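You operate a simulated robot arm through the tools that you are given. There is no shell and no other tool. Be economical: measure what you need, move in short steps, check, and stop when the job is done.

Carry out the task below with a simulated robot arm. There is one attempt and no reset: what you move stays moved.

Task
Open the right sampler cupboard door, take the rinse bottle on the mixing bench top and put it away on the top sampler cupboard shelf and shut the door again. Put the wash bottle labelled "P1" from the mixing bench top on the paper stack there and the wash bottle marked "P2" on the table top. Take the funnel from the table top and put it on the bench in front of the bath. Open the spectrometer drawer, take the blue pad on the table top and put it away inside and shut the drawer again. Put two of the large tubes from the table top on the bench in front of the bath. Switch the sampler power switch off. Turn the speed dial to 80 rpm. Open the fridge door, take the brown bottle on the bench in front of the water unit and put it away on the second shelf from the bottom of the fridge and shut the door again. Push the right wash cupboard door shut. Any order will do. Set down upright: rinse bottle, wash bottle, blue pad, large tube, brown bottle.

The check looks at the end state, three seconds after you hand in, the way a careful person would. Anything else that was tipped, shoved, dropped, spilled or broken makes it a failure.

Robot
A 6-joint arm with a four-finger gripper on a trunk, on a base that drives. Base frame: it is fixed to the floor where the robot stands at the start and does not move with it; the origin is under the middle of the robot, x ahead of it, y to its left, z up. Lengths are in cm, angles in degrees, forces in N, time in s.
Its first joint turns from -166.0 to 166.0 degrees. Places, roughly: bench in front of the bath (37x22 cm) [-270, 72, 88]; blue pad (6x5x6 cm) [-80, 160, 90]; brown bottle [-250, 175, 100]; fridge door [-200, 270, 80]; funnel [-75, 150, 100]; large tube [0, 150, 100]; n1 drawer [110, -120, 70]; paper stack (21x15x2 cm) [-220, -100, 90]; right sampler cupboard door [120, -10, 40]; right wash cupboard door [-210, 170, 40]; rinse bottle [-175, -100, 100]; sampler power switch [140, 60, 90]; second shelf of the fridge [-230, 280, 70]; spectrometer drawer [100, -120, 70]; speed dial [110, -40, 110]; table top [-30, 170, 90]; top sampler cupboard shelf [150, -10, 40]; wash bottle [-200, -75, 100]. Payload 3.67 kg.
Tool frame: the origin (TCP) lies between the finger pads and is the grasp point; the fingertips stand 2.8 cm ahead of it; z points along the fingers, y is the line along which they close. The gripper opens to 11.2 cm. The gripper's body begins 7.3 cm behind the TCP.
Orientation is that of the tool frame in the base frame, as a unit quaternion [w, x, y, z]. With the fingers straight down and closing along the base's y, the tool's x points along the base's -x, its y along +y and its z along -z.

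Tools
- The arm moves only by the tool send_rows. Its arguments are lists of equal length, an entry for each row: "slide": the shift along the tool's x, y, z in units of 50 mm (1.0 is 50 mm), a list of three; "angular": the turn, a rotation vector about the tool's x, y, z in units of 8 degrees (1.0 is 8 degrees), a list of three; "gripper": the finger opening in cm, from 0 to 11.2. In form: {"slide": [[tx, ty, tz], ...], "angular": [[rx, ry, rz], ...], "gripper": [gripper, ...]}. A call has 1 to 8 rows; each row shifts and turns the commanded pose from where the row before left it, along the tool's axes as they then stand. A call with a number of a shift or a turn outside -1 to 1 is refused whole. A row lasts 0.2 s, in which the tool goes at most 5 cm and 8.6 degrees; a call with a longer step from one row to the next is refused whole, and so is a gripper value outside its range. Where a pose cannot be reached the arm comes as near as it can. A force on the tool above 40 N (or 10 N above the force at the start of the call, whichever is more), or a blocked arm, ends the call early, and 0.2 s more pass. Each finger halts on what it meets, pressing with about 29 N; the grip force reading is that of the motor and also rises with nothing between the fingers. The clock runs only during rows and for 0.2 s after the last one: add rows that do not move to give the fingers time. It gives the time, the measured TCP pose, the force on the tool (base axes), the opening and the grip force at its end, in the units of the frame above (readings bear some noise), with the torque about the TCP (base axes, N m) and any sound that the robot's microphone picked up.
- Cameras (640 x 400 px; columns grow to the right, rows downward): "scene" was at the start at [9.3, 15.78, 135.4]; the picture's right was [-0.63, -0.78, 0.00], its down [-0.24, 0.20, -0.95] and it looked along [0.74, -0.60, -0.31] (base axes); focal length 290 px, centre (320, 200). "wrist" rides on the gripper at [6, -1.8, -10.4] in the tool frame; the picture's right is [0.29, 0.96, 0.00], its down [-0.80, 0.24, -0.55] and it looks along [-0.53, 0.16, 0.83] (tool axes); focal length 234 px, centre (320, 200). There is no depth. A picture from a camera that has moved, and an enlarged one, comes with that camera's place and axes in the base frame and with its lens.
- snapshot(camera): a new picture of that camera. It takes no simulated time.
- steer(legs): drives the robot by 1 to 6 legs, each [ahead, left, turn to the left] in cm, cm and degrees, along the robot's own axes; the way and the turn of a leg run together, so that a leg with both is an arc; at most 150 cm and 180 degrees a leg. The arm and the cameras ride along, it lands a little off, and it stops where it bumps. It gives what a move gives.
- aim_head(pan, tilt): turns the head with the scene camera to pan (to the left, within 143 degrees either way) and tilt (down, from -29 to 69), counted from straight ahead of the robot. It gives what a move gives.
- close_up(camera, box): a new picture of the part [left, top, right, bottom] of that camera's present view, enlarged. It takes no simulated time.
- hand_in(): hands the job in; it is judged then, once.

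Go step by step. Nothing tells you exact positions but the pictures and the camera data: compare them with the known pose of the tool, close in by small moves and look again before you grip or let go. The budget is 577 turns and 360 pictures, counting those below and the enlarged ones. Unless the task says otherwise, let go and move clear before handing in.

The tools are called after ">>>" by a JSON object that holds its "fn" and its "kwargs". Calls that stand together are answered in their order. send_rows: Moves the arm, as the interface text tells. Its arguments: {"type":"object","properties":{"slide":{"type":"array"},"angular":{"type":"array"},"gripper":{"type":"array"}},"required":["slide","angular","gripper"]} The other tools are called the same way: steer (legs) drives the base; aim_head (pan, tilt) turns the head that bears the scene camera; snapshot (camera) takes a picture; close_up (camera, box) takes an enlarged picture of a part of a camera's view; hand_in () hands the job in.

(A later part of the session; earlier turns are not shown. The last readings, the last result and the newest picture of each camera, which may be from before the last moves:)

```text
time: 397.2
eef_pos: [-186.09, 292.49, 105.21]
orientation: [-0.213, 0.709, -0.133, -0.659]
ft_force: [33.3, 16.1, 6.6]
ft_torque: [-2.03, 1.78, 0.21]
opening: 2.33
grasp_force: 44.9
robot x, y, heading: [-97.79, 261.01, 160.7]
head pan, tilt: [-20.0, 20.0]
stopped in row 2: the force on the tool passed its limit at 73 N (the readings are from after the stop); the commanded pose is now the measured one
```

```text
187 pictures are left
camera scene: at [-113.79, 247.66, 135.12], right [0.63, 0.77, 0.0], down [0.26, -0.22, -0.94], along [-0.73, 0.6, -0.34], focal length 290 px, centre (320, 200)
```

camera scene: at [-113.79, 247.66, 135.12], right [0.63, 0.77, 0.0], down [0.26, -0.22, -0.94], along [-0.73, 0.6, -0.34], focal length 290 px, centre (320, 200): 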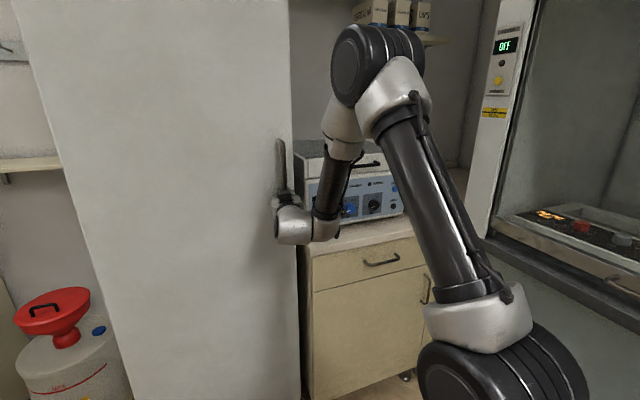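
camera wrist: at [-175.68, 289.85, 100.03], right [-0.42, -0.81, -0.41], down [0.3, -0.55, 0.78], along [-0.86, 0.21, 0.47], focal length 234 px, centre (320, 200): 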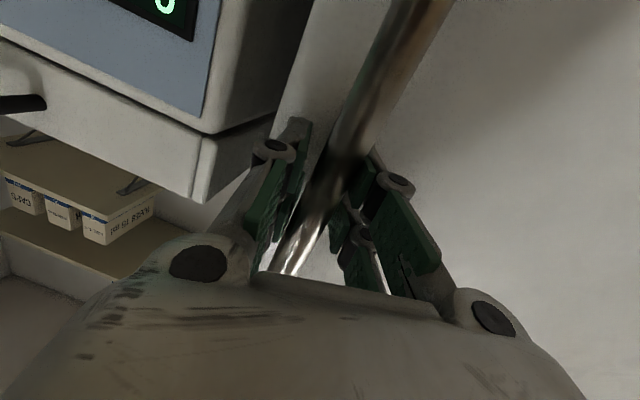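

I relieve the contact force with a tiny retreat and check the reading.

>>> {"fn": "send_rows", "kwargs": {"slide": [[0, 0, -0.03], [0, 0, 0]], "angular": [[0, 0, 0], [0, 0, 0]], "gripper": [1, 1]}}

>>> {"fn": "send_rows", "kwargs": {"slide": [[0, 0, -0.04], [0, 0, 0]], "angular": [[0, 0, 0], [0, 0, 0]], "gripper": [1, 1]}}

```text
time: 398.0
eef_pos: [-186.09, 292.68, 105.21]
orientation: [-0.214, 0.709, -0.133, -0.658]
ft_force: [16.0, 3.6, 2.8]
ft_torque: [-2.48, 0.99, 0.13]
opening: 2.28
grasp_force: 44.9
robot x, y, heading: [-97.8, 261.14, 160.5]
head pan, tilt: [-20.0, 20.0]
stopped in row 2: the force on the tool passed its limit at 48 N (the readings are from after the stop); the commanded pose is now the measured one
```

```text
time: 398.6
eef_pos: [-185.93, 292.55, 105.14]
orientation: [-0.213, 0.709, -0.132, -0.659]
ft_force: [4.2, 15.0, 5.1]
ft_torque: [-1.98, 1.45, 0.0]
opening: 2.29
grasp_force: 45.1
robot x, y, heading: [-97.17, 261.17, 160.5]
head pan, tilt: [-20.0, 20.0]
```

>>> {"fn": "send_rows", "kwargs": {"slide": [[0, -0.02, -0.12], [0, -0.02, -0.15], [0, -0.02, -0.2], [0, -0.05, -0.3], [0, -0.08, -0.5]], "angular": [[0, 0, 0], [0, 0, 0], [0.1, 0, 0], [0.2, 0, 0], [0.3, 0, 0]], "gripper": [1, 1, 1, 1, 1]}}

```text
time: 399.8
eef_pos: [-180.13, 289.79, 105.33]
orientation: [-0.241, 0.703, -0.156, -0.65]
ft_force: [-7.7, -11.1, -20.6]
ft_torque: [-2.19, 0.72, -0.15]
opening: 2.35
grasp_force: 45.0
robot x, y, heading: [-98.04, 261.12, 160.5]
head pan, tilt: [-20.0, 20.0]
```

The door is moving. Continue along the arc.

>>> {"fn": "send_rows", "kwargs": {"slide": [[0, -0.08, -0.55], [0, -0.08, -0.55], [0, -0.08, -0.55], [0, -0.08, -0.55], [0, -0.08, -0.55], [0, 0, 0]], "angular": [[0.35, 0, 0], [0.35, 0, 0], [0.35, 0, 0], [0.35, 0, 0], [0.35, 0, 0], [0, 0, 0]], "gripper": [1, 1, 1, 1, 1, 1]}}

>>> {"fn": "snapshot", "kwargs": {"camera": "scene"}}

```text
time: 400.3
eef_pos: [-177.41, 288.23, 105.45]
orientation: [-0.256, 0.697, -0.173, -0.648]
ft_force: [-8.3, -9.9, -11.7]
ft_torque: [-1.87, 1.68, -0.28]
opening: 2.29
grasp_force: 45.0
robot x, y, heading: [-97.8, 260.89, 160.8]
head pan, tilt: [-20.0, 20.0]
stopped in row 2: the force on the tool passed its limit at 47 N (the readings are from after the stop); the commanded pose is now the measured one
```

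```text
186 pictures are left
camera scene: at [-114.07, 247.5, 135.08], right [0.63, 0.77, 0.0], down [0.27, -0.22, -0.94], along [-0.73, 0.6, -0.34], focal length 290 px, centre (320, 200)
```

scene: 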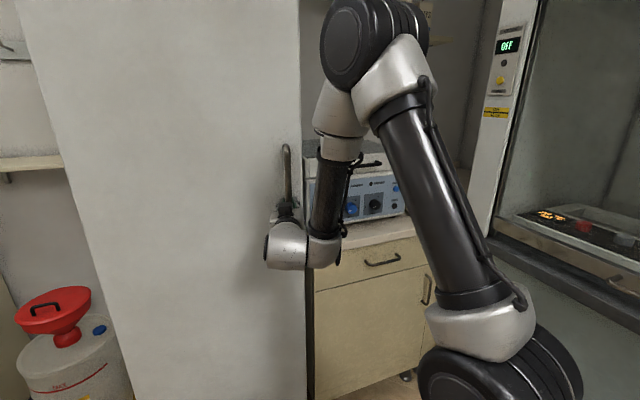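

Continue more gently.

>>> {"fn": "send_rows", "kwargs": {"slide": [[0, -0.05, -0.25], [0, -0.06, -0.35], [0, -0.06, -0.35], [0, -0.06, -0.35], [0, -0.06, -0.35], [0, -0.06, -0.35], [0, -0.06, -0.35], [0, 0, 0]], "angular": [[0.15, 0, 0], [0.22, 0, 0], [0.22, 0, 0], [0.22, 0, 0], [0.22, 0, 0], [0.22, 0, 0], [0.22, 0, 0], [0, 0, 0]], "gripper": [1, 1, 1, 1, 1, 1, 1, 1]}}

```text
time: 400.9
eef_pos: [-174.58, 286.39, 105.36]
orientation: [-0.273, 0.691, -0.188, -0.642]
ft_force: [-8.8, -9.2, -8.0]
ft_torque: [-2.12, 1.34, -0.14]
opening: 2.28
grasp_force: 44.9
robot x, y, heading: [-97.79, 261.1, 160.6]
head pan, tilt: [-20.0, 20.0]
stopped in row 3: the force on the tool passed its limit at 45 N (the readings are from after the stop); the commanded pose is now the measured one
```

Adjust: allow more leftward motion.

>>> {"fn": "send_rows", "kwargs": {"slide": [[0, 0.06, -0.25], [0, 0.06, -0.35], [0, 0.05, -0.35], [0, 0.05, -0.35], [0, 0.05, -0.35], [0, 0.05, -0.35], [0, 0, 0]], "angular": [[0.15, 0, 0], [0.22, 0, 0], [0.22, 0, 0], [0.22, 0, 0], [0.22, 0, 0], [0.22, 0, 0], [0, 0, 0]], "gripper": [1, 1, 1, 1, 1, 1, 1]}}

```text
time: 401.6
eef_pos: [-172.32, 284.59, 105.26]
orientation: [-0.296, 0.682, -0.21, -0.635]
ft_force: [6.5, 8.5, 2.3]
ft_torque: [-2.18, 1.35, 0.22]
opening: 2.27
grasp_force: 45.2
out of reach, approached as far as the arm can: row 3
robot x, y, heading: [-97.54, 261.17, 160.5]
head pan, tilt: [-20.0, 20.0]
stopped in row 3: the force on the tool passed its limit at 49 N (the readings are from after the stop); the commanded pose is now the measured one
```

Pull slower, without rotation.

>>> {"fn": "send_rows", "kwargs": {"slide": [[0, -0.02, -0.15], [0, -0.02, -0.15], [0, -0.02, -0.15], [0, -0.02, -0.15], [0, -0.02, -0.15], [0, -0.02, -0.15], [0, -0.02, -0.15], [0, -0.02, -0.15]], "angular": [[0, 0, 0], [0, 0, 0], [0, 0, 0], [0, 0, 0], [0, 0, 0], [0, 0, 0], [0, 0, 0], [0, 0, 0]], "gripper": [1, 1, 1, 1, 1, 1, 1, 1]}}

>>> {"fn": "snapshot", "kwargs": {"camera": "scene"}}

```text
time: 402.1
eef_pos: [-172.16, 284.6, 105.3]
orientation: [-0.301, 0.68, -0.216, -0.632]
ft_force: [6.6, 7.8, 2.5]
ft_torque: [-2.16, 1.54, 0.24]
opening: 2.28
grasp_force: 45.1
out of reach, approached as far as the arm can: row 1, 2
robot x, y, heading: [-97.91, 261.28, 160.4]
head pan, tilt: [-20.0, 20.0]
stopped in row 2: the force on the tool passed its limit at 45 N (the readings are from after the stop); the commanded pose is now the measured one
```

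```text
185 pictures are left
camera scene: at [-113.94, 247.65, 135.1], right [0.63, 0.77, 0.0], down [0.26, -0.22, -0.94], along [-0.73, 0.6, -0.34], focal length 290 px, centre (320, 200)
```

scene: 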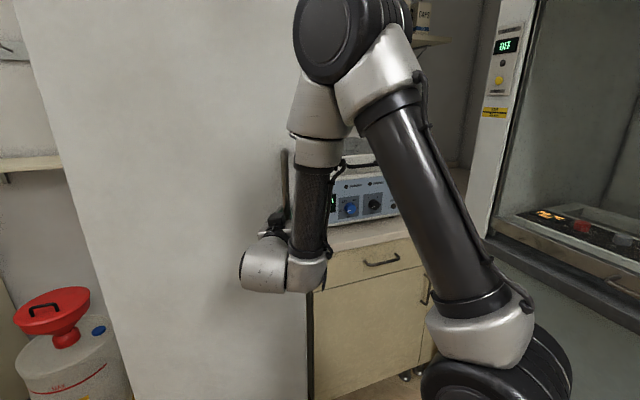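

The arm is at a limit; I use the base to pull back along the arc.

>>> {"fn": "steer", "kwargs": {"legs": [[-7, 1.7, 0]]}}

```text
time: 403.1
eef_pos: [-167.89, 280.49, 105.39]
orientation: [-0.294, 0.682, -0.21, -0.636]
ft_force: [-3.3, -2.4, -5.0]
ft_torque: [-1.7, 2.11, -0.18]
opening: 2.37
grasp_force: 44.3
robot x, y, heading: [-93.13, 258.03, 160.9]
head pan, tilt: [-20.0, 20.0]
stopped in leg 1: the force on the tool passed its limit at 48 N (the readings are from after the stop); the commanded pose is now the measured one
```

Works. Continue.

>>> {"fn": "steer", "kwargs": {"legs": [[-7, 3.3, 0]]}}

>>> {"fn": "steer", "kwargs": {"legs": [[-6, 3.8, 0]]}}

>>> {"fn": "snapshot", "kwargs": {"camera": "scene"}}

```text
time: 404.1
eef_pos: [-164.04, 275.9, 105.37]
orientation: [-0.29, 0.682, -0.208, -0.638]
ft_force: [-3.4, -1.1, -7.8]
ft_torque: [-1.72, 2.07, -0.18]
opening: 2.39
grasp_force: 45.2
robot x, y, heading: [-88.94, 253.6, 160.8]
head pan, tilt: [-20.0, 20.0]
stopped in leg 1: the force on the tool passed its limit at 47 N (the readings are from after the stop); the commanded pose is now the measured one
```

```text
time: 405.2
eef_pos: [-160.56, 270.7, 105.42]
orientation: [-0.285, 0.683, -0.206, -0.64]
ft_force: [-3.7, -1.2, -6.6]
ft_torque: [-1.8, 1.97, -0.17]
opening: 2.34
grasp_force: 45.2
robot x, y, heading: [-85.28, 248.95, 160.4]
head pan, tilt: [-20.0, 20.0]
stopped in leg 1: the force on the tool passed its limit at 45 N (the readings are from after the stop); the commanded pose is now the measured one
```

```text
184 pictures are left
camera scene: at [-101.42, 235.3, 135.09], right [0.63, 0.77, 0.0], down [0.27, -0.22, -0.94], along [-0.73, 0.59, -0.34], focal length 290 px, centre (320, 200)
```

scene: 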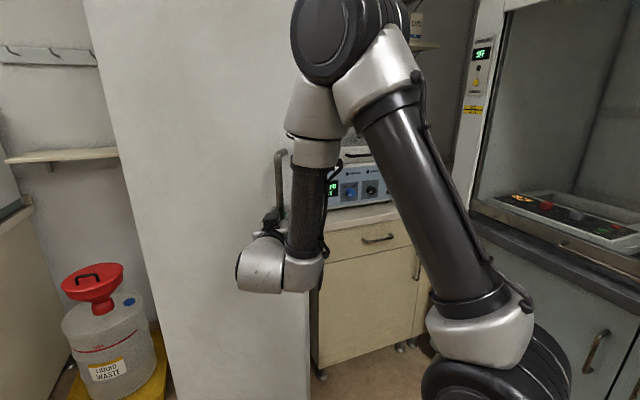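

The door is ~38° open. I release the handle, back off, and will push the door further from its inner side.

>>> {"fn": "send_rows", "kwargs": {"slide": [[0, 0, 0], [0, 0, 0], [0, 0, 0]], "angular": [[0, 0, 0], [0, 0, 0], [0, 0, 0]], "gripper": [4, 6, 7]}}

>>> {"fn": "steer", "kwargs": {"legs": [[-9, 3.5, 0]]}}

>>> {"fn": "snapshot", "kwargs": {"camera": "scene"}}

>>> {"fn": "snapshot", "kwargs": {"camera": "wrist"}}

```text
time: 406.0
eef_pos: [-160.48, 270.72, 105.47]
orientation: [-0.286, 0.684, -0.204, -0.64]
ft_force: [-0.1, 0.0, 0.1]
ft_torque: [0.0, 0.01, 0.04]
opening: 7.0
grasp_force: 0.0
robot x, y, heading: [-85.42, 249.1, 160.8]
head pan, tilt: [-20.0, 20.0]
```

```text
time: 407.2
eef_pos: [-151.98, 264.94, 105.45]
orientation: [-0.276, 0.686, -0.196, -0.644]
ft_force: [0.8, 1.0, 0.1]
ft_torque: [0.05, 0.05, 0.01]
opening: 7.01
grasp_force: 0.0
robot x, y, heading: [-76.55, 244.72, 162.3]
head pan, tilt: [-20.0, 20.0]
```

```text
183 pictures are left
camera scene: at [-91.99, 231.16, 135.19], right [0.61, 0.79, 0.0], down [0.27, -0.21, -0.94], along [-0.74, 0.57, -0.34], focal length 290 px, centre (320, 200)
```

scene: 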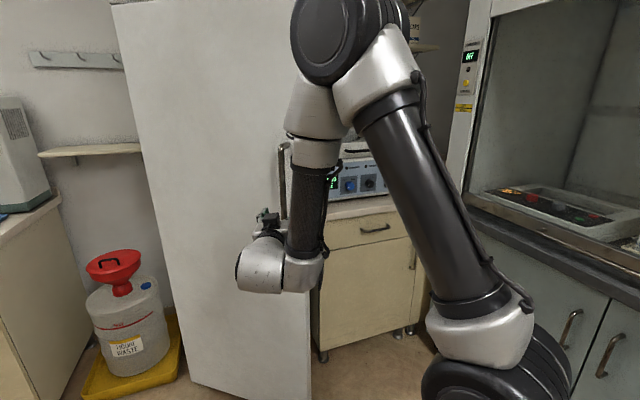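

```text
182 pictures are left
camera wrist: at [-142.41, 260.23, 99.94], right [-0.57, -0.71, -0.41], down [0.2, -0.6, 0.77], along [-0.79, 0.36, 0.49], focal length 234 px, centre (320, 200)
```

wrist: 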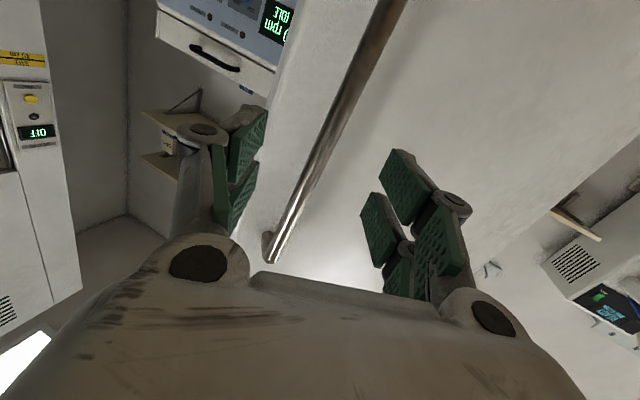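

Close the fingers, shift right past the door edge, move in, and then turn left to push the door open.

>>> {"fn": "send_rows", "kwargs": {"slide": [[0, 0, 0], [0, 0, 0], [0, 0, 0], [0, 0, 0]], "angular": [[0, 0, 0], [0, 0, 0], [0, 0, 0], [0, 0, 0]], "gripper": [4, 2, 0, 0]}}

>>> {"fn": "steer", "kwargs": {"legs": [[0, -17, 0], [18, 0, 0]]}}

>>> {"fn": "snapshot", "kwargs": {"camera": "scene"}}

>>> {"fn": "snapshot", "kwargs": {"camera": "wrist"}}

```text
time: 408.2
eef_pos: [-152.0, 264.62, 105.49]
orientation: [-0.277, 0.686, -0.195, -0.644]
ft_force: [0.5, -0.4, -0.1]
ft_torque: [0.01, 0.0, -0.01]
opening: 0.02
grasp_force: 29.1
robot x, y, heading: [-75.86, 244.7, 162.6]
head pan, tilt: [-20.0, 20.0]
```

```text
time: 410.9
eef_pos: [-163.7, 287.43, 105.33]
orientation: [-0.281, 0.684, -0.2, -0.642]
ft_force: [6.0, 3.7, 3.4]
ft_torque: [-0.38, 0.03, 0.65]
opening: 0.0
grasp_force: 29.1
robot x, y, heading: [-88.27, 266.74, 162.2]
head pan, tilt: [-20.0, 20.0]
stopped in leg 2: the force on the tool passed its limit at 42 N (the readings are from after the stop); the commanded pose is now the measured one
```

```text
181 pictures are left
camera scene: at [-104.11, 253.02, 135.1], right [0.61, 0.79, 0.0], down [0.27, -0.21, -0.94], along [-0.74, 0.58, -0.34], focal length 290 px, centre (320, 200)
```

scene: 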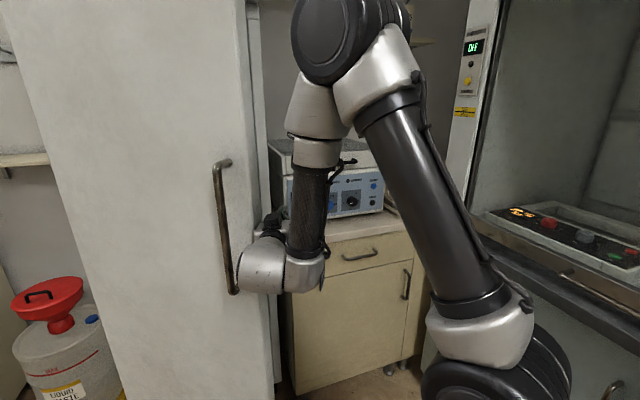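

```text
180 pictures are left
camera wrist: at [-154.25, 282.62, 99.88], right [-0.58, -0.7, -0.41], down [0.19, -0.61, 0.77], along [-0.79, 0.37, 0.49], focal length 234 px, centre (320, 200)
```

wrist: 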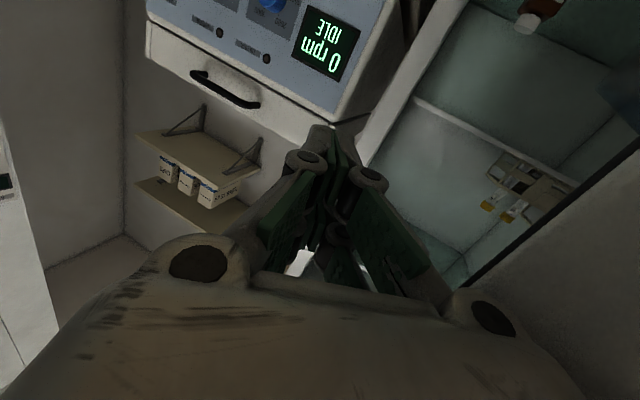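

The gripper is just past the door edge. Turning the base left to push the door open.

>>> {"fn": "steer", "kwargs": {"legs": [[0, 0, 10]]}}

>>> {"fn": "snapshot", "kwargs": {"camera": "scene"}}

```text
time: 411.6
eef_pos: [-163.52, 287.2, 105.38]
orientation: [-0.283, 0.684, -0.202, -0.641]
ft_force: [8.7, 6.2, 5.4]
ft_torque: [-0.59, 0.06, 0.91]
opening: 0.0
grasp_force: 29.3
robot x, y, heading: [-88.41, 266.97, 162.6]
head pan, tilt: [-20.0, 20.0]
stopped in leg 1: the force on the tool passed its limit at 68 N (the readings are from after the stop); the commanded pose is now the measured one
```

```text
179 pictures are left
camera scene: at [-103.93, 252.93, 135.1], right [0.61, 0.79, 0.0], down [0.27, -0.21, -0.94], along [-0.75, 0.57, -0.34], focal length 290 px, centre (320, 200)
```

scene: 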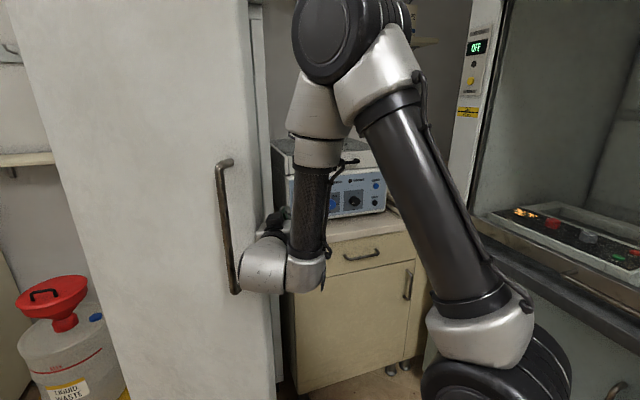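

The wrist touches the handle; I back off, turn the tool left by ~28° and retry.

>>> {"fn": "steer", "kwargs": {"legs": [[-14, -3, 0]]}}

>>> {"fn": "send_rows", "kwargs": {"slide": [[0, 0, 0], [0, 0, 0], [0, 0, 0], [0, 0, 0], [0, 0, 0]], "angular": [[-0.9, 0, 0], [-0.9, 0, 0], [-0.9, 0, 0], [-0.9, 0, 0], [0, 0, 0]], "gripper": [0, 0, 0, 0, 0]}}

>>> {"fn": "snapshot", "kwargs": {"camera": "scene"}}

```text
time: 413.0
eef_pos: [-149.1, 285.82, 105.31]
orientation: [-0.285, 0.684, -0.203, -0.64]
ft_force: [-0.3, 0.3, -0.2]
ft_torque: [-0.01, -0.02, 0.02]
opening: 0.0
grasp_force: 29.2
robot x, y, heading: [-73.78, 265.69, 162.2]
head pan, tilt: [-20.0, 20.0]
```

```text
time: 414.2
eef_pos: [-151.51, 284.57, 105.45]
orientation: [-0.154, 0.726, -0.081, -0.665]
ft_force: [-0.7, 0.0, -0.3]
ft_torque: [0.01, -0.01, -0.01]
opening: 0.0
grasp_force: 29.4
out of reach, approached as far as the arm can: row 1, 2, 3, 4
robot x, y, heading: [-73.63, 265.61, 162.7]
head pan, tilt: [-20.0, 20.0]
```

```text
178 pictures are left
camera scene: at [-89.49, 251.53, 135.09], right [0.61, 0.79, 0.0], down [0.27, -0.21, -0.94], along [-0.74, 0.57, -0.34], focal length 290 px, centre (320, 200)
```

scene: 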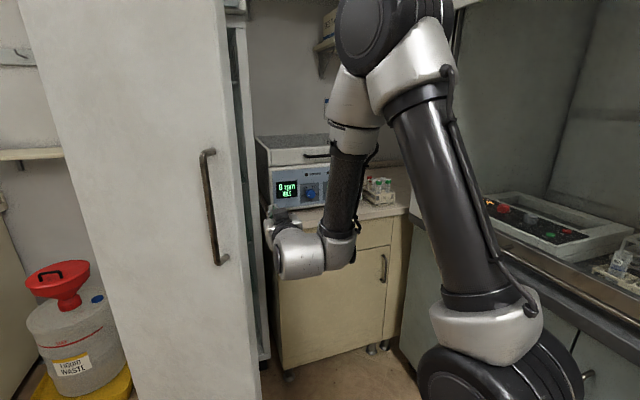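

Now the wrist is clear of the handle. Move ahead 15 cm and then turn left.

>>> {"fn": "steer", "kwargs": {"legs": [[14, 0, 0]]}}

>>> {"fn": "snapshot", "kwargs": {"camera": "scene"}}

>>> {"fn": "snapshot", "kwargs": {"camera": "wrist"}}

```text
time: 415.5
eef_pos: [-164.99, 288.49, 105.52]
orientation: [-0.153, 0.725, -0.082, -0.666]
ft_force: [-0.5, -1.2, 0.1]
ft_torque: [-0.05, -0.03, 0.0]
opening: 0.0
grasp_force: 29.1
robot x, y, heading: [-86.88, 269.83, 162.9]
head pan, tilt: [-20.0, 20.0]
```

```text
177 pictures are left
camera scene: at [-102.82, 255.71, 135.09], right [0.61, 0.79, 0.0], down [0.27, -0.21, -0.94], along [-0.75, 0.57, -0.34], focal length 290 px, centre (320, 200)
```

scene: 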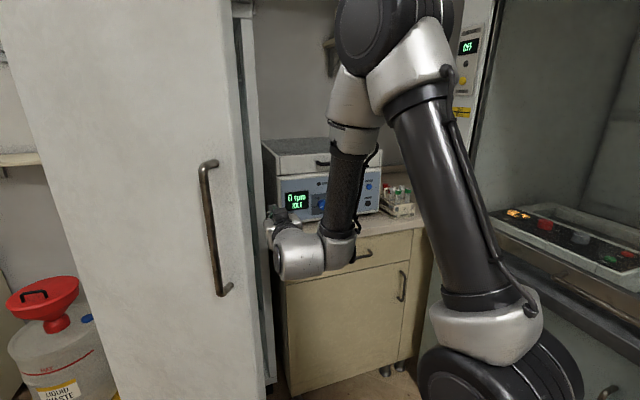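

```text
176 pictures are left
camera wrist: at [-154.13, 287.32, 100.41], right [-0.28, -0.88, -0.39], down [0.37, -0.48, 0.8], along [-0.89, 0.08, 0.45], focal length 234 px, centre (320, 200)
```

wrist: 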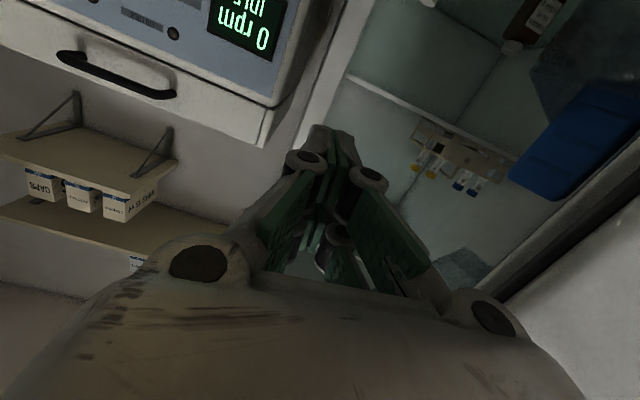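

>>> {"fn": "steer", "kwargs": {"legs": [[0, 0, 14]]}}

>>> {"fn": "snapshot", "kwargs": {"camera": "scene"}}

```text
time: 416.4
eef_pos: [-165.79, 284.29, 105.44]
orientation: [-0.138, 0.728, -0.067, -0.668]
ft_force: [0.3, 0.7, -0.3]
ft_torque: [0.0, -0.01, 0.02]
opening: 0.0
grasp_force: 29.0
robot x, y, heading: [-86.98, 269.68, 166.0]
head pan, tilt: [-20.0, 20.0]
stopped in leg 1: the force on the tool passed its limit at 117 N (the readings are from after the stop); the commanded pose is now the measured one
```

```text
175 pictures are left
camera scene: at [-101.89, 254.74, 135.09], right [0.56, 0.83, 0.0], down [0.28, -0.19, -0.94], along [-0.78, 0.52, -0.34], focal length 290 px, centre (320, 200)
```

scene: 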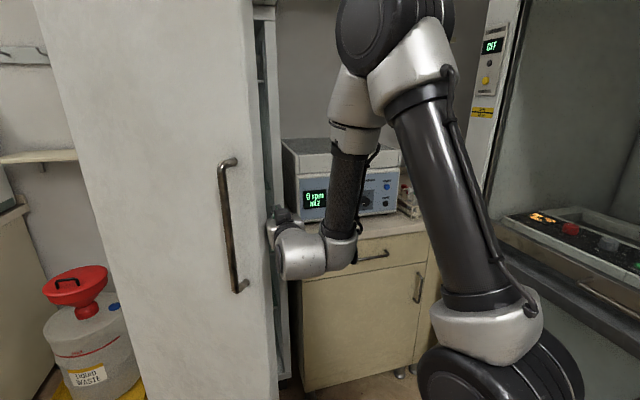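

Contact with the door edge. I push leftward with the arm gently.

>>> {"fn": "send_rows", "kwargs": {"slide": [[0, 0.2, 0], [0, 0.3, 0], [0, 0.3, 0], [0, 0.3, 0], [0, 0.3, 0], [0, 0.3, 0]], "angular": [[0, 0, 0], [0, 0, 0], [0, 0, 0], [0, 0, 0], [0, 0, 0], [0, 0, 0]], "gripper": [0, 0, 0, 0, 0, 0]}}

>>> {"fn": "snapshot", "kwargs": {"camera": "wrist"}}

```text
time: 416.8
eef_pos: [-165.58, 284.18, 105.33]
orientation: [-0.139, 0.728, -0.069, -0.668]
ft_force: [15.6, 13.4, 9.6]
ft_torque: [-0.92, -0.13, 1.76]
opening: 0.01
grasp_force: 29.5
robot x, y, heading: [-87.11, 269.69, 166.4]
head pan, tilt: [-20.0, 20.0]
stopped in row 1: the force on the tool passed its limit at 57 N (the readings are from after the stop); the commanded pose is now the measured one
```

```text
174 pictures are left
camera wrist: at [-154.73, 283.25, 100.29], right [-0.25, -0.89, -0.39], down [0.38, -0.46, 0.8], along [-0.89, 0.05, 0.45], focal length 234 px, centre (320, 200)
```

wrist: 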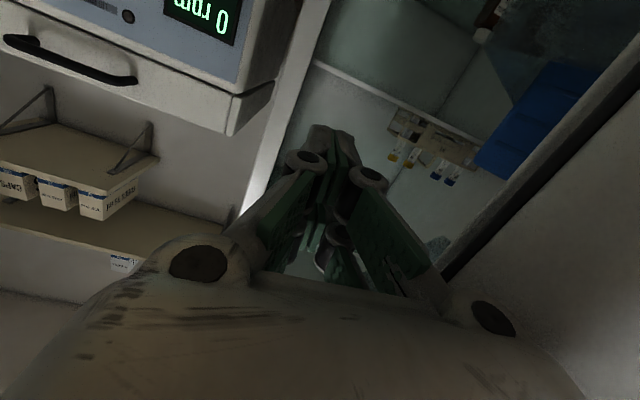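

I'm pushing on the door's end face. Move right slightly, go 12 cm deeper, then push from behind the edge.

>>> {"fn": "steer", "kwargs": {"legs": [[0, -4, 0], [12, 0, 0]]}}

>>> {"fn": "snapshot", "kwargs": {"camera": "wrist"}}

>>> {"fn": "snapshot", "kwargs": {"camera": "scene"}}

```text
time: 418.5
eef_pos: [-176.28, 290.63, 105.26]
orientation: [-0.139, 0.729, -0.068, -0.667]
ft_force: [-0.8, -0.6, 0.0]
ft_torque: [-0.02, -0.02, 0.02]
opening: 0.0
grasp_force: 28.7
robot x, y, heading: [-97.56, 276.61, 166.3]
head pan, tilt: [-20.0, 20.0]
```

```text
173 pictures are left
camera wrist: at [-165.44, 289.77, 100.2], right [-0.24, -0.89, -0.39], down [0.38, -0.46, 0.8], along [-0.89, 0.05, 0.45], focal length 234 px, centre (320, 200)
```

wrist: 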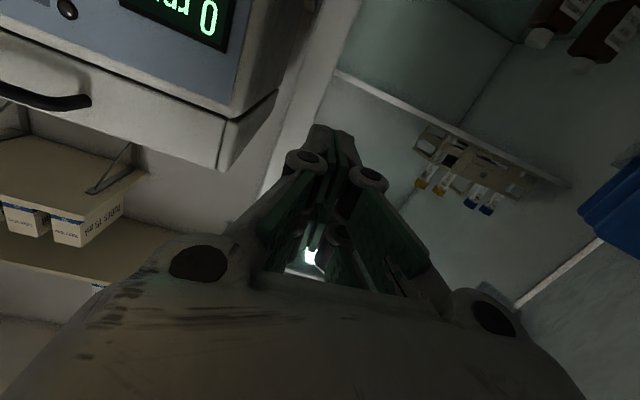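

```text
172 pictures are left
camera scene: at [-112.43, 261.51, 135.09], right [0.56, 0.83, 0.0], down [0.28, -0.19, -0.94], along [-0.78, 0.52, -0.34], focal length 290 px, centre (320, 200)
```

scene: 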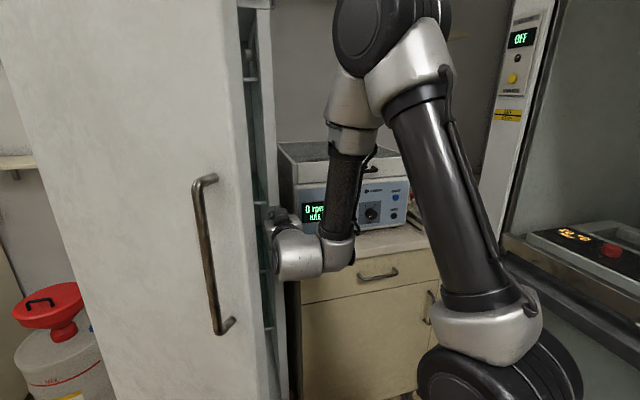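

Now push left with the arm.

>>> {"fn": "send_rows", "kwargs": {"slide": [[0, 0.5, 0], [0, 0.5, 0], [0, 0.5, 0], [0, 0.4, 0], [0, 0.4, 0], [0, 0.4, 0], [0, 0.4, 0], [0, 0.4, 0]], "angular": [[0, 0, 0], [0, 0, 0], [0, 0, 0], [0, 0, 0], [0, 0, 0], [0, 0, 0], [0, 0, 0], [0, 0, 0]], "gripper": [0, 0, 0, 0, 0, 0, 0, 0]}}

>>> {"fn": "snapshot", "kwargs": {"camera": "scene"}}

```text
time: 420.2
eef_pos: [-186.22, 302.16, 103.82]
orientation: [-0.242, 0.718, -0.118, -0.642]
ft_force: [92.6, -225.7, 6.3]
ft_torque: [5.36, 2.33, 4.49]
opening: 0.0
grasp_force: 37.2
robot x, y, heading: [-108.71, 287.6, 150.1]
head pan, tilt: [-20.0, 20.0]
stopped in row 8: the force on the tool passed its limit at 514 N (the readings are from after the stop); the commanded pose is now the measured one
```

```text
171 pictures are left
camera scene: at [-122.57, 274.68, 136.2], right [0.77, 0.64, -0.01], down [0.19, -0.24, -0.95], along [-0.61, 0.73, -0.31], focal length 290 px, centre (320, 200)
```

scene: 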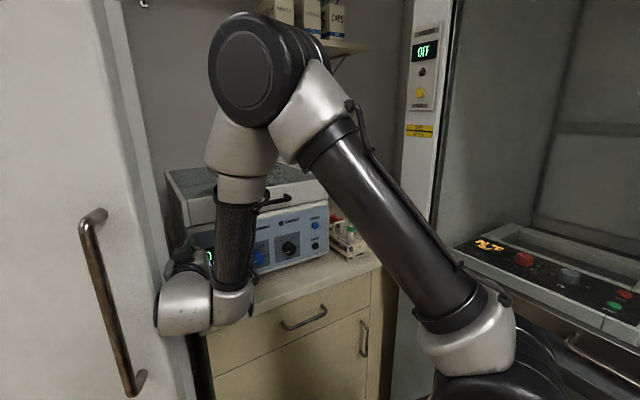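

The reaction twisted the base and the tool is now pressed toward the centrifuge side. I relieve the force immediately by moving back.

>>> {"fn": "send_rows", "kwargs": {"slide": [[0, 0.05, -0.1], [0, 0.05, -0.1], [0, 0.05, -0.1], [0, 0, 0]], "angular": [[0, 0, 0], [0, 0, 0], [0, 0, 0], [0, 0, 0]], "gripper": [0, 0, 0, 0]}}

>>> {"fn": "snapshot", "kwargs": {"camera": "scene"}}

>>> {"fn": "snapshot", "kwargs": {"camera": "wrist"}}

```text
time: 420.4
eef_pos: [-185.76, 302.56, 99.05]
orientation: [-0.224, 0.732, -0.122, -0.632]
ft_force: [77.7, -53.1, -10.5]
ft_torque: [0.33, 2.04, 0.4]
opening: 0.01
grasp_force: 35.5
robot x, y, heading: [-103.67, 287.67, 151.4]
head pan, tilt: [-20.0, 20.0]
stopped in row 1: the force on the tool passed its limit at 417 N (the readings are from after the stop); the commanded pose is now the measured one
```

```text
170 pictures are left
camera scene: at [-121.26, 276.52, 135.13], right [0.75, 0.66, 0.0], down [0.22, -0.26, -0.94], along [-0.62, 0.7, -0.34], focal length 290 px, centre (320, 200)
```

scene: 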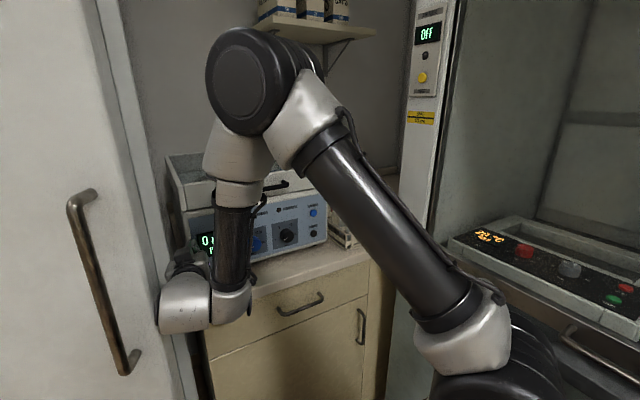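

```text
169 pictures are left
camera wrist: at [-175.01, 299.74, 94.63], right [-0.39, -0.8, -0.45], down [0.24, -0.56, 0.8], along [-0.89, 0.21, 0.41], focal length 234 px, centre (320, 200)
```

wrist: 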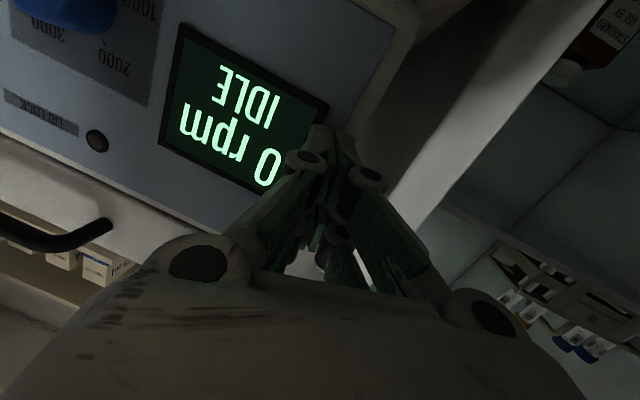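

Pull the base straight back.

>>> {"fn": "steer", "kwargs": {"legs": [[-6, 0, 0]]}}

>>> {"fn": "steer", "kwargs": {"legs": [[-14, 3, 0]]}}

>>> {"fn": "snapshot", "kwargs": {"camera": "scene"}}

```text
time: 421.1
eef_pos: [-185.75, 302.42, 99.13]
orientation: [-0.222, 0.734, -0.117, -0.631]
ft_force: [31.6, -7.8, 11.0]
ft_torque: [0.35, 0.97, -0.15]
opening: 0.0
grasp_force: 35.5
robot x, y, heading: [-104.14, 287.1, 151.2]
head pan, tilt: [-20.0, 20.0]
stopped in leg 1: the force on the tool passed its limit at 180 N (the readings are from after the stop); the commanded pose is now the measured one
```

```text
time: 422.4
eef_pos: [-175.18, 293.21, 98.98]
orientation: [-0.224, 0.735, -0.118, -0.629]
ft_force: [-0.1, 0.1, 0.0]
ft_torque: [0.0, 0.01, 0.02]
opening: 0.0
grasp_force: 35.2
robot x, y, heading: [-93.12, 278.33, 151.2]
head pan, tilt: [-20.0, 20.0]
```

```text
168 pictures are left
camera scene: at [-111.58, 267.18, 135.09], right [0.75, 0.66, 0.0], down [0.23, -0.26, -0.94], along [-0.62, 0.71, -0.34], focal length 290 px, centre (320, 200)
```

scene: 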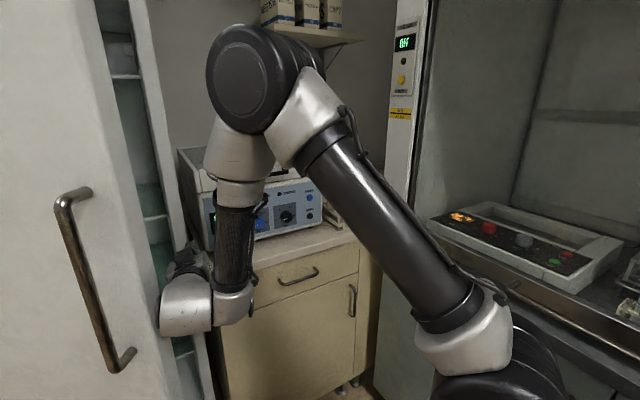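

Free. I need to check whether the centrifuge was displaced; I back the robot further and look.

>>> {"fn": "steer", "kwargs": {"legs": [[-12, 8, 12]]}}

>>> {"fn": "aim_head", "kwargs": {"pan": -20, "tilt": 20}}

>>> {"fn": "snapshot", "kwargs": {"camera": "scene"}}

```text
time: 423.2
eef_pos: [-174.87, 290.9, 98.74]
orientation: [-0.221, 0.737, -0.114, -0.629]
ft_force: [-0.5, -0.3, 0.4]
ft_torque: [0.02, 0.03, 0.02]
opening: 0.0
grasp_force: 36.1
robot x, y, heading: [-92.54, 276.9, 152.3]
head pan, tilt: [-20.0, 20.0]
stopped in leg 1: the force on the tool passed its limit at 82 N (the readings are from after the stop); the commanded pose is now the measured one
```

```text
time: 423.8
eef_pos: [-174.94, 290.88, 98.74]
orientation: [-0.221, 0.736, -0.114, -0.629]
ft_force: [-0.6, 0.4, -0.2]
ft_torque: [0.03, 0.02, 0.01]
opening: 0.0
grasp_force: 35.0
robot x, y, heading: [-92.85, 276.6, 152.2]
head pan, tilt: [-20.0, 20.0]
```

```text
167 pictures are left
camera scene: at [-110.81, 265.79, 135.09], right [0.74, 0.67, 0.0], down [0.23, -0.25, -0.94], along [-0.63, 0.7, -0.34], focal length 290 px, centre (320, 200)
```

scene: 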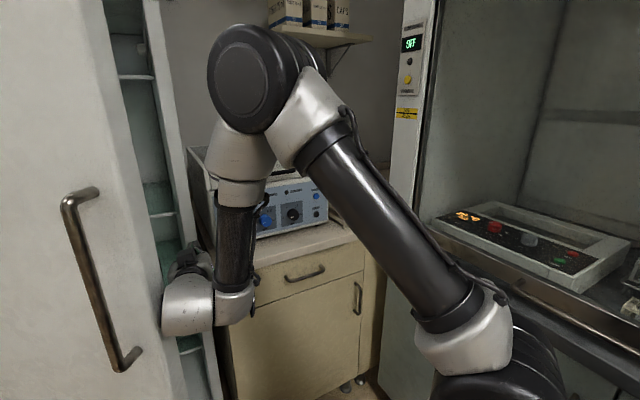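

Back straight out.

>>> {"fn": "steer", "kwargs": {"legs": [[-24, -2, 0]]}}

>>> {"fn": "snapshot", "kwargs": {"camera": "scene"}}

>>> {"fn": "close_up", "kwargs": {"camera": "scene", "box": [150, 100, 390, 250]}}

```text
time: 425.6
eef_pos: [-152.76, 281.87, 98.84]
orientation: [-0.221, 0.736, -0.115, -0.629]
ft_force: [-0.3, 0.9, -0.2]
ft_torque: [0.04, 0.02, 0.01]
opening: 0.0
grasp_force: 35.5
robot x, y, heading: [-70.74, 267.63, 152.3]
head pan, tilt: [-20.0, 20.0]
```

```text
166 pictures are left
camera scene: at [-88.79, 256.51, 135.09], right [0.74, 0.67, 0.0], down [0.23, -0.25, -0.94], along [-0.63, 0.7, -0.34], focal length 290 px, centre (320, 200)
```

scene: 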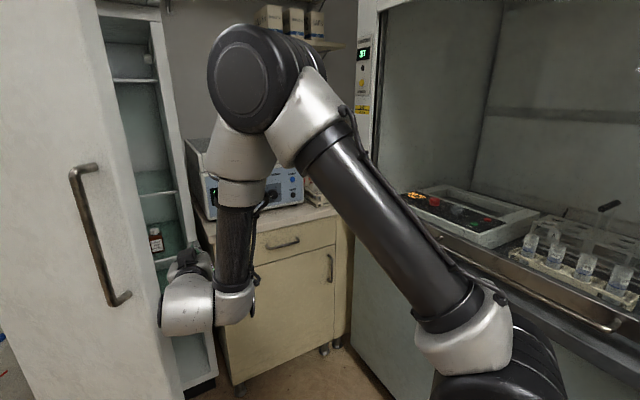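

```text
2.67 times, centred on (270, 175) of scene
camera zoom: at [-88.79, 256.51, 135.09], right [0.74, 0.67, 0.0], down [0.23, -0.25, -0.94], along [-0.63, 0.7, -0.34], focal length 772 px, centre (453, 267)
```

zoom: 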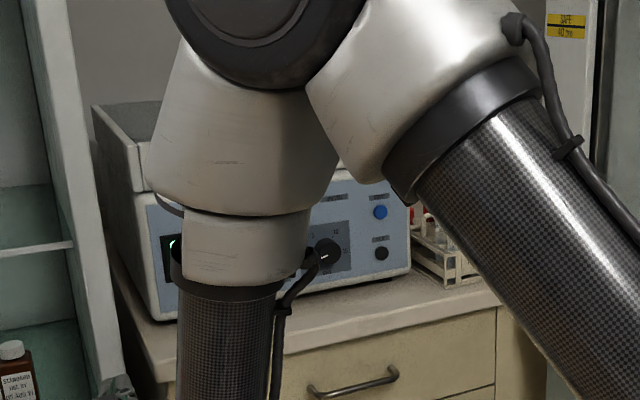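

The centrifuge stands where it was (front corner within ~1 cm). The door is still ~38° open. I go back to pulling by the handle with the base: reposition in front of the handle.

>>> {"fn": "steer", "kwargs": {"legs": [[-8, 0, 0], [0, 4, 8]]}}

>>> {"fn": "send_rows", "kwargs": {"slide": [[0, 0, 0], [0, 0, 0], [0, 0, 0], [0, 0, 0]], "angular": [[0, 0, 0], [0, 0, 0], [0, 0, 0], [0, 0, 0]], "gripper": [3, 5, 7, 7]}}

>>> {"fn": "snapshot", "kwargs": {"camera": "wrist"}}

>>> {"fn": "snapshot", "kwargs": {"camera": "scene"}}

```text
time: 427.2
eef_pos: [-148.41, 263.05, 98.78]
orientation: [-0.178, 0.743, -0.064, -0.642]
ft_force: [-0.5, -0.8, -0.4]
ft_torque: [-0.03, -0.01, 0.0]
opening: 0.01
grasp_force: 35.4
robot x, y, heading: [-65.2, 259.9, 160.2]
head pan, tilt: [-20.0, 20.0]
```

```text
time: 428.2
eef_pos: [-148.48, 263.12, 98.8]
orientation: [-0.179, 0.742, -0.065, -0.642]
ft_force: [0.1, -0.2, 0.1]
ft_torque: [-0.03, -0.01, 0.01]
opening: 7.02
grasp_force: 0.1
robot x, y, heading: [-65.29, 259.92, 160.1]
head pan, tilt: [-20.0, 20.0]
```

```text
164 pictures are left
camera wrist: at [-137.37, 262.06, 94.4], right [-0.26, -0.85, -0.46], down [0.31, -0.52, 0.8], along [-0.92, 0.07, 0.4], focal length 234 px, centre (320, 200)
```

wrist: 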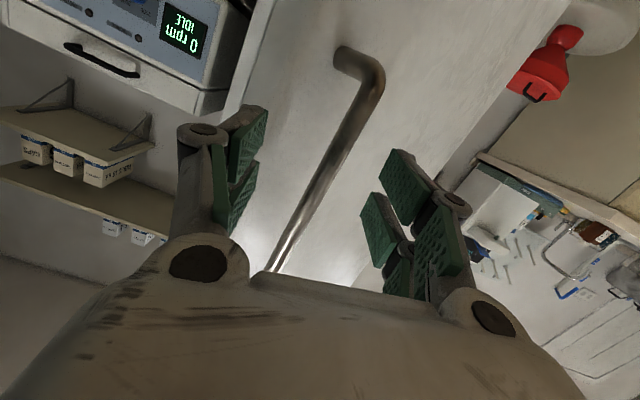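

```text
163 pictures are left
camera scene: at [-81.67, 246.82, 135.09], right [0.64, 0.77, 0.0], down [0.26, -0.22, -0.94], along [-0.72, 0.6, -0.34], focal length 290 px, centre (320, 200)
```

scene: 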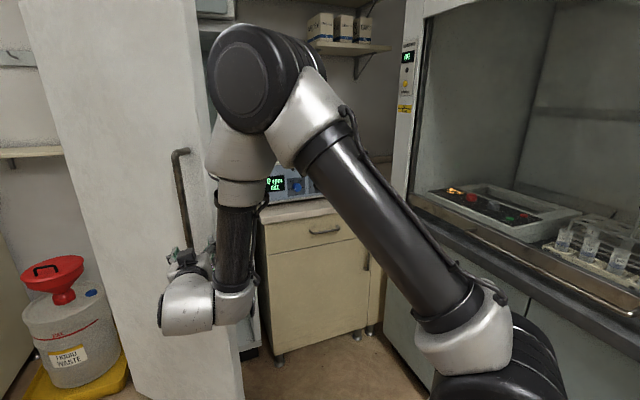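

Bar is between the fingers. Raise 5 cm and advance.

>>> {"fn": "send_rows", "kwargs": {"slide": [[-0.9, 0.1, 0], [0, 0.1, 0.7], [0, 0.1, 0.6], [0, 0, 0]], "angular": [[0, 0, 0], [0, 0, 0], [0, 0, 0], [0, 0, 0]], "gripper": [7, 7, 7, 7]}}

>>> {"fn": "snapshot", "kwargs": {"camera": "wrist"}}

```text
time: 429.2
eef_pos: [-156.04, 263.4, 102.1]
orientation: [-0.179, 0.743, -0.064, -0.642]
ft_force: [0.1, 0.6, -0.6]
ft_torque: [-0.02, 0.01, -0.01]
opening: 6.98
grasp_force: 0.0
robot x, y, heading: [-65.31, 260.03, 160.0]
head pan, tilt: [-20.0, 20.0]
```

```text
162 pictures are left
camera wrist: at [-144.83, 262.41, 97.77], right [-0.26, -0.85, -0.46], down [0.31, -0.52, 0.8], along [-0.92, 0.07, 0.4], focal length 234 px, centre (320, 200)
```

wrist: 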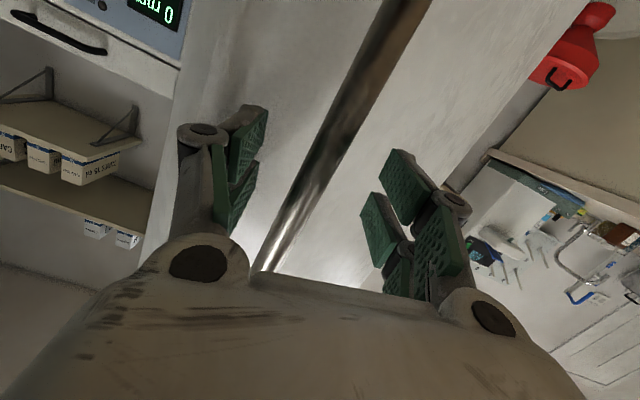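

>>> {"fn": "send_rows", "kwargs": {"slide": [[0, 0.05, 0.5], [0, 0, 0.4], [0, 0, 0], [0, 0, 0], [0, 0, 0], [0, 0, 0], [0, 0, 0]], "angular": [[0, 0, 0], [0, 0, 0], [0, 0, 0], [0, 0, 0], [0, 0, 0], [0, 0, 0], [0, 0, 0]], "gripper": [7, 7, 6, 4.5, 3, 2, 1]}}

>>> {"fn": "snapshot", "kwargs": {"camera": "wrist"}}

```text
time: 430.9
eef_pos: [-160.15, 264.84, 101.61]
orientation: [-0.178, 0.743, -0.064, -0.642]
ft_force: [10.3, 5.4, 1.2]
ft_torque: [-0.24, 0.15, 0.25]
opening: 1.98
grasp_force: 3.1
robot x, y, heading: [-65.29, 260.43, 159.8]
head pan, tilt: [-20.0, 20.0]
```

```text
161 pictures are left
camera wrist: at [-149.09, 263.74, 97.22], right [-0.26, -0.85, -0.45], down [0.31, -0.52, 0.8], along [-0.92, 0.07, 0.4], focal length 234 px, centre (320, 200)
```

wrist: 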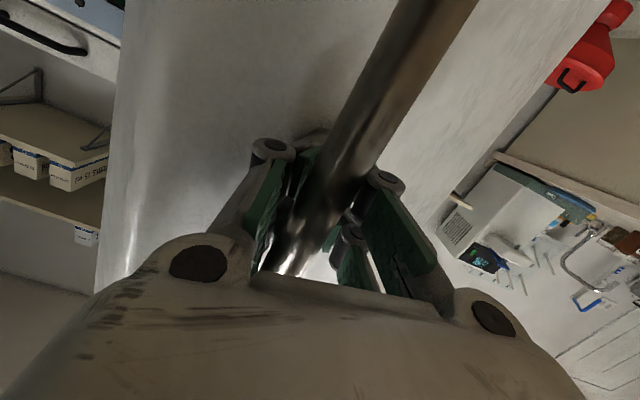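

Gripped. Pull along the arc with the base.

>>> {"fn": "send_rows", "kwargs": {"slide": [[0, 0, 0], [0, 0, 0]], "angular": [[0, 0, 0], [0, 0, 0]], "gripper": [1, 1]}}

>>> {"fn": "steer", "kwargs": {"legs": [[-5, 5, 0]]}}

>>> {"fn": "steer", "kwargs": {"legs": [[-4.5, 5.5, 0]]}}

>>> {"fn": "steer", "kwargs": {"legs": [[-4, 6, 0]]}}

>>> {"fn": "snapshot", "kwargs": {"camera": "scene"}}

```text
time: 431.4
eef_pos: [-160.2, 264.8, 101.6]
orientation: [-0.177, 0.742, -0.064, -0.643]
ft_force: [8.7, 3.8, 1.6]
ft_torque: [-0.22, 0.09, 0.21]
opening: 1.79
grasp_force: 2.4
robot x, y, heading: [-65.03, 260.28, 160.3]
head pan, tilt: [-20.0, 20.0]
```

```text
time: 432.5
eef_pos: [-157.39, 258.35, 101.47]
orientation: [-0.177, 0.742, -0.064, -0.643]
ft_force: [-27.9, -9.3, -1.3]
ft_torque: [-0.84, 1.18, -0.39]
opening: 1.08
grasp_force: 25.1
robot x, y, heading: [-62.37, 254.02, 160.1]
head pan, tilt: [-20.0, 20.0]
```

```text
time: 433.4
eef_pos: [-156.53, 254.85, 101.66]
orientation: [-0.172, 0.742, -0.065, -0.645]
ft_force: [-22.4, -3.4, -12.1]
ft_torque: [-1.92, 1.76, -0.27]
opening: 0.98
grasp_force: 43.8
robot x, y, heading: [-61.53, 250.56, 160.2]
head pan, tilt: [-20.0, 20.0]
stopped in leg 1: the force on the tool passed its limit at 60 N (the readings are from after the stop); the commanded pose is now the measured one
```

```text
time: 434.3
eef_pos: [-155.83, 251.1, 101.78]
orientation: [-0.171, 0.741, -0.066, -0.646]
ft_force: [-24.7, -3.2, -12.7]
ft_torque: [-1.84, 1.72, -0.26]
opening: 0.98
grasp_force: 43.2
robot x, y, heading: [-60.33, 246.88, 160.2]
head pan, tilt: [-20.0, 20.0]
stopped in leg 1: the force on the tool passed its limit at 48 N (the readings are from after the stop); the commanded pose is now the measured one
```

```text
160 pictures are left
camera scene: at [-76.87, 233.36, 135.07], right [0.64, 0.77, 0.0], down [0.26, -0.22, -0.94], along [-0.72, 0.6, -0.34], focal length 290 px, centre (320, 200)
```

scene: 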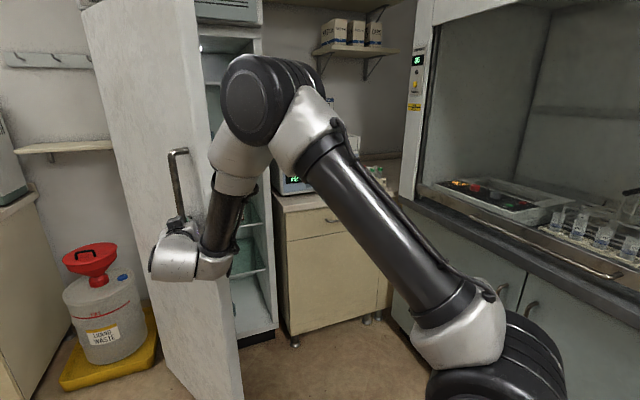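

Door is ~63° open. Continue a few more pulls.

>>> {"fn": "steer", "kwargs": {"legs": [[-2.5, 6, 0]]}}

>>> {"fn": "steer", "kwargs": {"legs": [[-1.5, 6, 0]]}}

>>> {"fn": "snapshot", "kwargs": {"camera": "scene"}}

```text
time: 435.3
eef_pos: [-155.31, 244.77, 101.91]
orientation: [-0.17, 0.74, -0.064, -0.648]
ft_force: [-27.4, 1.0, 2.5]
ft_torque: [0.08, 0.66, -0.27]
opening: 1.22
grasp_force: 1.3
robot x, y, heading: [-59.65, 240.92, 160.2]
head pan, tilt: [-20.0, 20.0]
```

```text
time: 436.3
eef_pos: [-155.28, 240.68, 102.06]
orientation: [-0.159, 0.739, -0.054, -0.652]
ft_force: [-19.1, 1.3, -6.8]
ft_torque: [0.08, 0.56, -0.18]
opening: 1.42
grasp_force: 4.5
robot x, y, heading: [-59.53, 239.74, 161.9]
head pan, tilt: [-20.0, 20.0]
stopped in leg 1: the force on the tool passed its limit at 58 N (the readings are from after the stop); the commanded pose is now the measured one
```

```text
159 pictures are left
camera scene: at [-75.63, 225.88, 135.08], right [0.62, 0.79, 0.0], down [0.27, -0.21, -0.94], along [-0.74, 0.58, -0.34], focal length 290 px, centre (320, 200)
```

scene: 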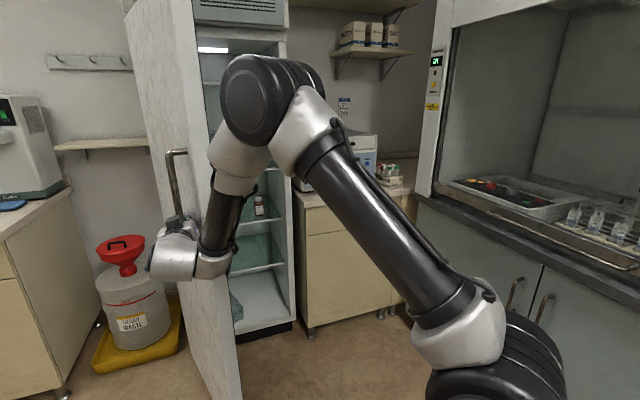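

Door ~75° open. Release, back off and look at the shelves.

>>> {"fn": "send_rows", "kwargs": {"slide": [[0, 0, 0], [0, 0, 0], [0, 0, 0]], "angular": [[0, 0, 0], [0, 0, 0], [0, 0, 0]], "gripper": [3.5, 5, 6]}}

>>> {"fn": "steer", "kwargs": {"legs": [[-12, -2, 0]]}}

>>> {"fn": "send_rows", "kwargs": {"slide": [[-0.8, 0, -0.4], [-0.8, 0, -0.4], [-0.8, 0, -0.4], [-0.8, 0, -0.4], [0, 0, 0]], "angular": [[0, 0, 0], [0, 0, 0], [0, 0, 0], [0, 0, 0], [0, 0, 0]], "gripper": [6, 6, 6, 6, 6]}}

>>> {"fn": "aim_head", "kwargs": {"pan": -8, "tilt": 20}}

>>> {"fn": "snapshot", "kwargs": {"camera": "scene"}}

```text
time: 437.1
eef_pos: [-155.22, 240.57, 102.1]
orientation: [-0.159, 0.74, -0.053, -0.652]
ft_force: [0.1, 0.6, 0.0]
ft_torque: [0.02, 0.02, 0.01]
opening: 6.0
grasp_force: 0.1
robot x, y, heading: [-59.71, 239.81, 162.0]
head pan, tilt: [-20.0, 20.0]
```

```text
time: 438.3
eef_pos: [-143.04, 238.95, 102.11]
orientation: [-0.159, 0.74, -0.053, -0.652]
ft_force: [-0.3, -0.2, -0.7]
ft_torque: [0.0, 0.03, 0.0]
opening: 6.0
grasp_force: 0.1
robot x, y, heading: [-47.45, 237.99, 162.0]
head pan, tilt: [-20.0, 20.0]
```

```text
time: 439.5
eef_pos: [-137.77, 234.51, 118.66]
orientation: [-0.159, 0.74, -0.053, -0.652]
ft_force: [-0.5, 0.1, 0.1]
ft_torque: [0.01, 0.03, 0.01]
opening: 6.01
grasp_force: 0.1
robot x, y, heading: [-47.48, 238.09, 162.3]
head pan, tilt: [-20.0, 20.0]
```

```text
time: 440.3
eef_pos: [-137.71, 234.62, 118.69]
orientation: [-0.159, 0.74, -0.052, -0.652]
ft_force: [0.4, 0.1, -0.2]
ft_torque: [0.0, 0.02, 0.03]
opening: 6.0
grasp_force: 0.1
robot x, y, heading: [-47.65, 238.32, 161.9]
head pan, tilt: [-8.0, 20.0]
```

```text
158 pictures are left
camera scene: at [-64.3, 222.65, 135.09], right [0.44, 0.9, 0.0], down [0.31, -0.15, -0.94], along [-0.84, 0.41, -0.34], focal length 290 px, centre (320, 200)
```

scene: 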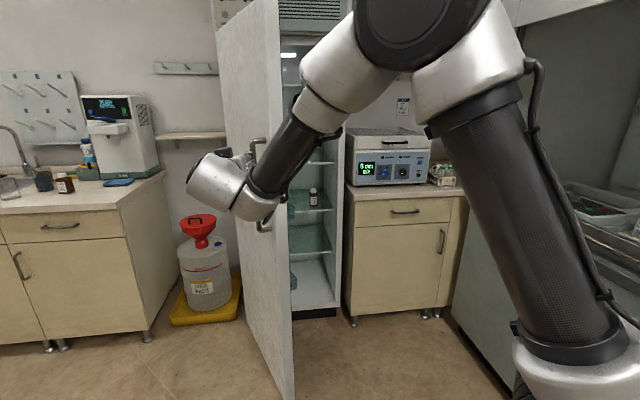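

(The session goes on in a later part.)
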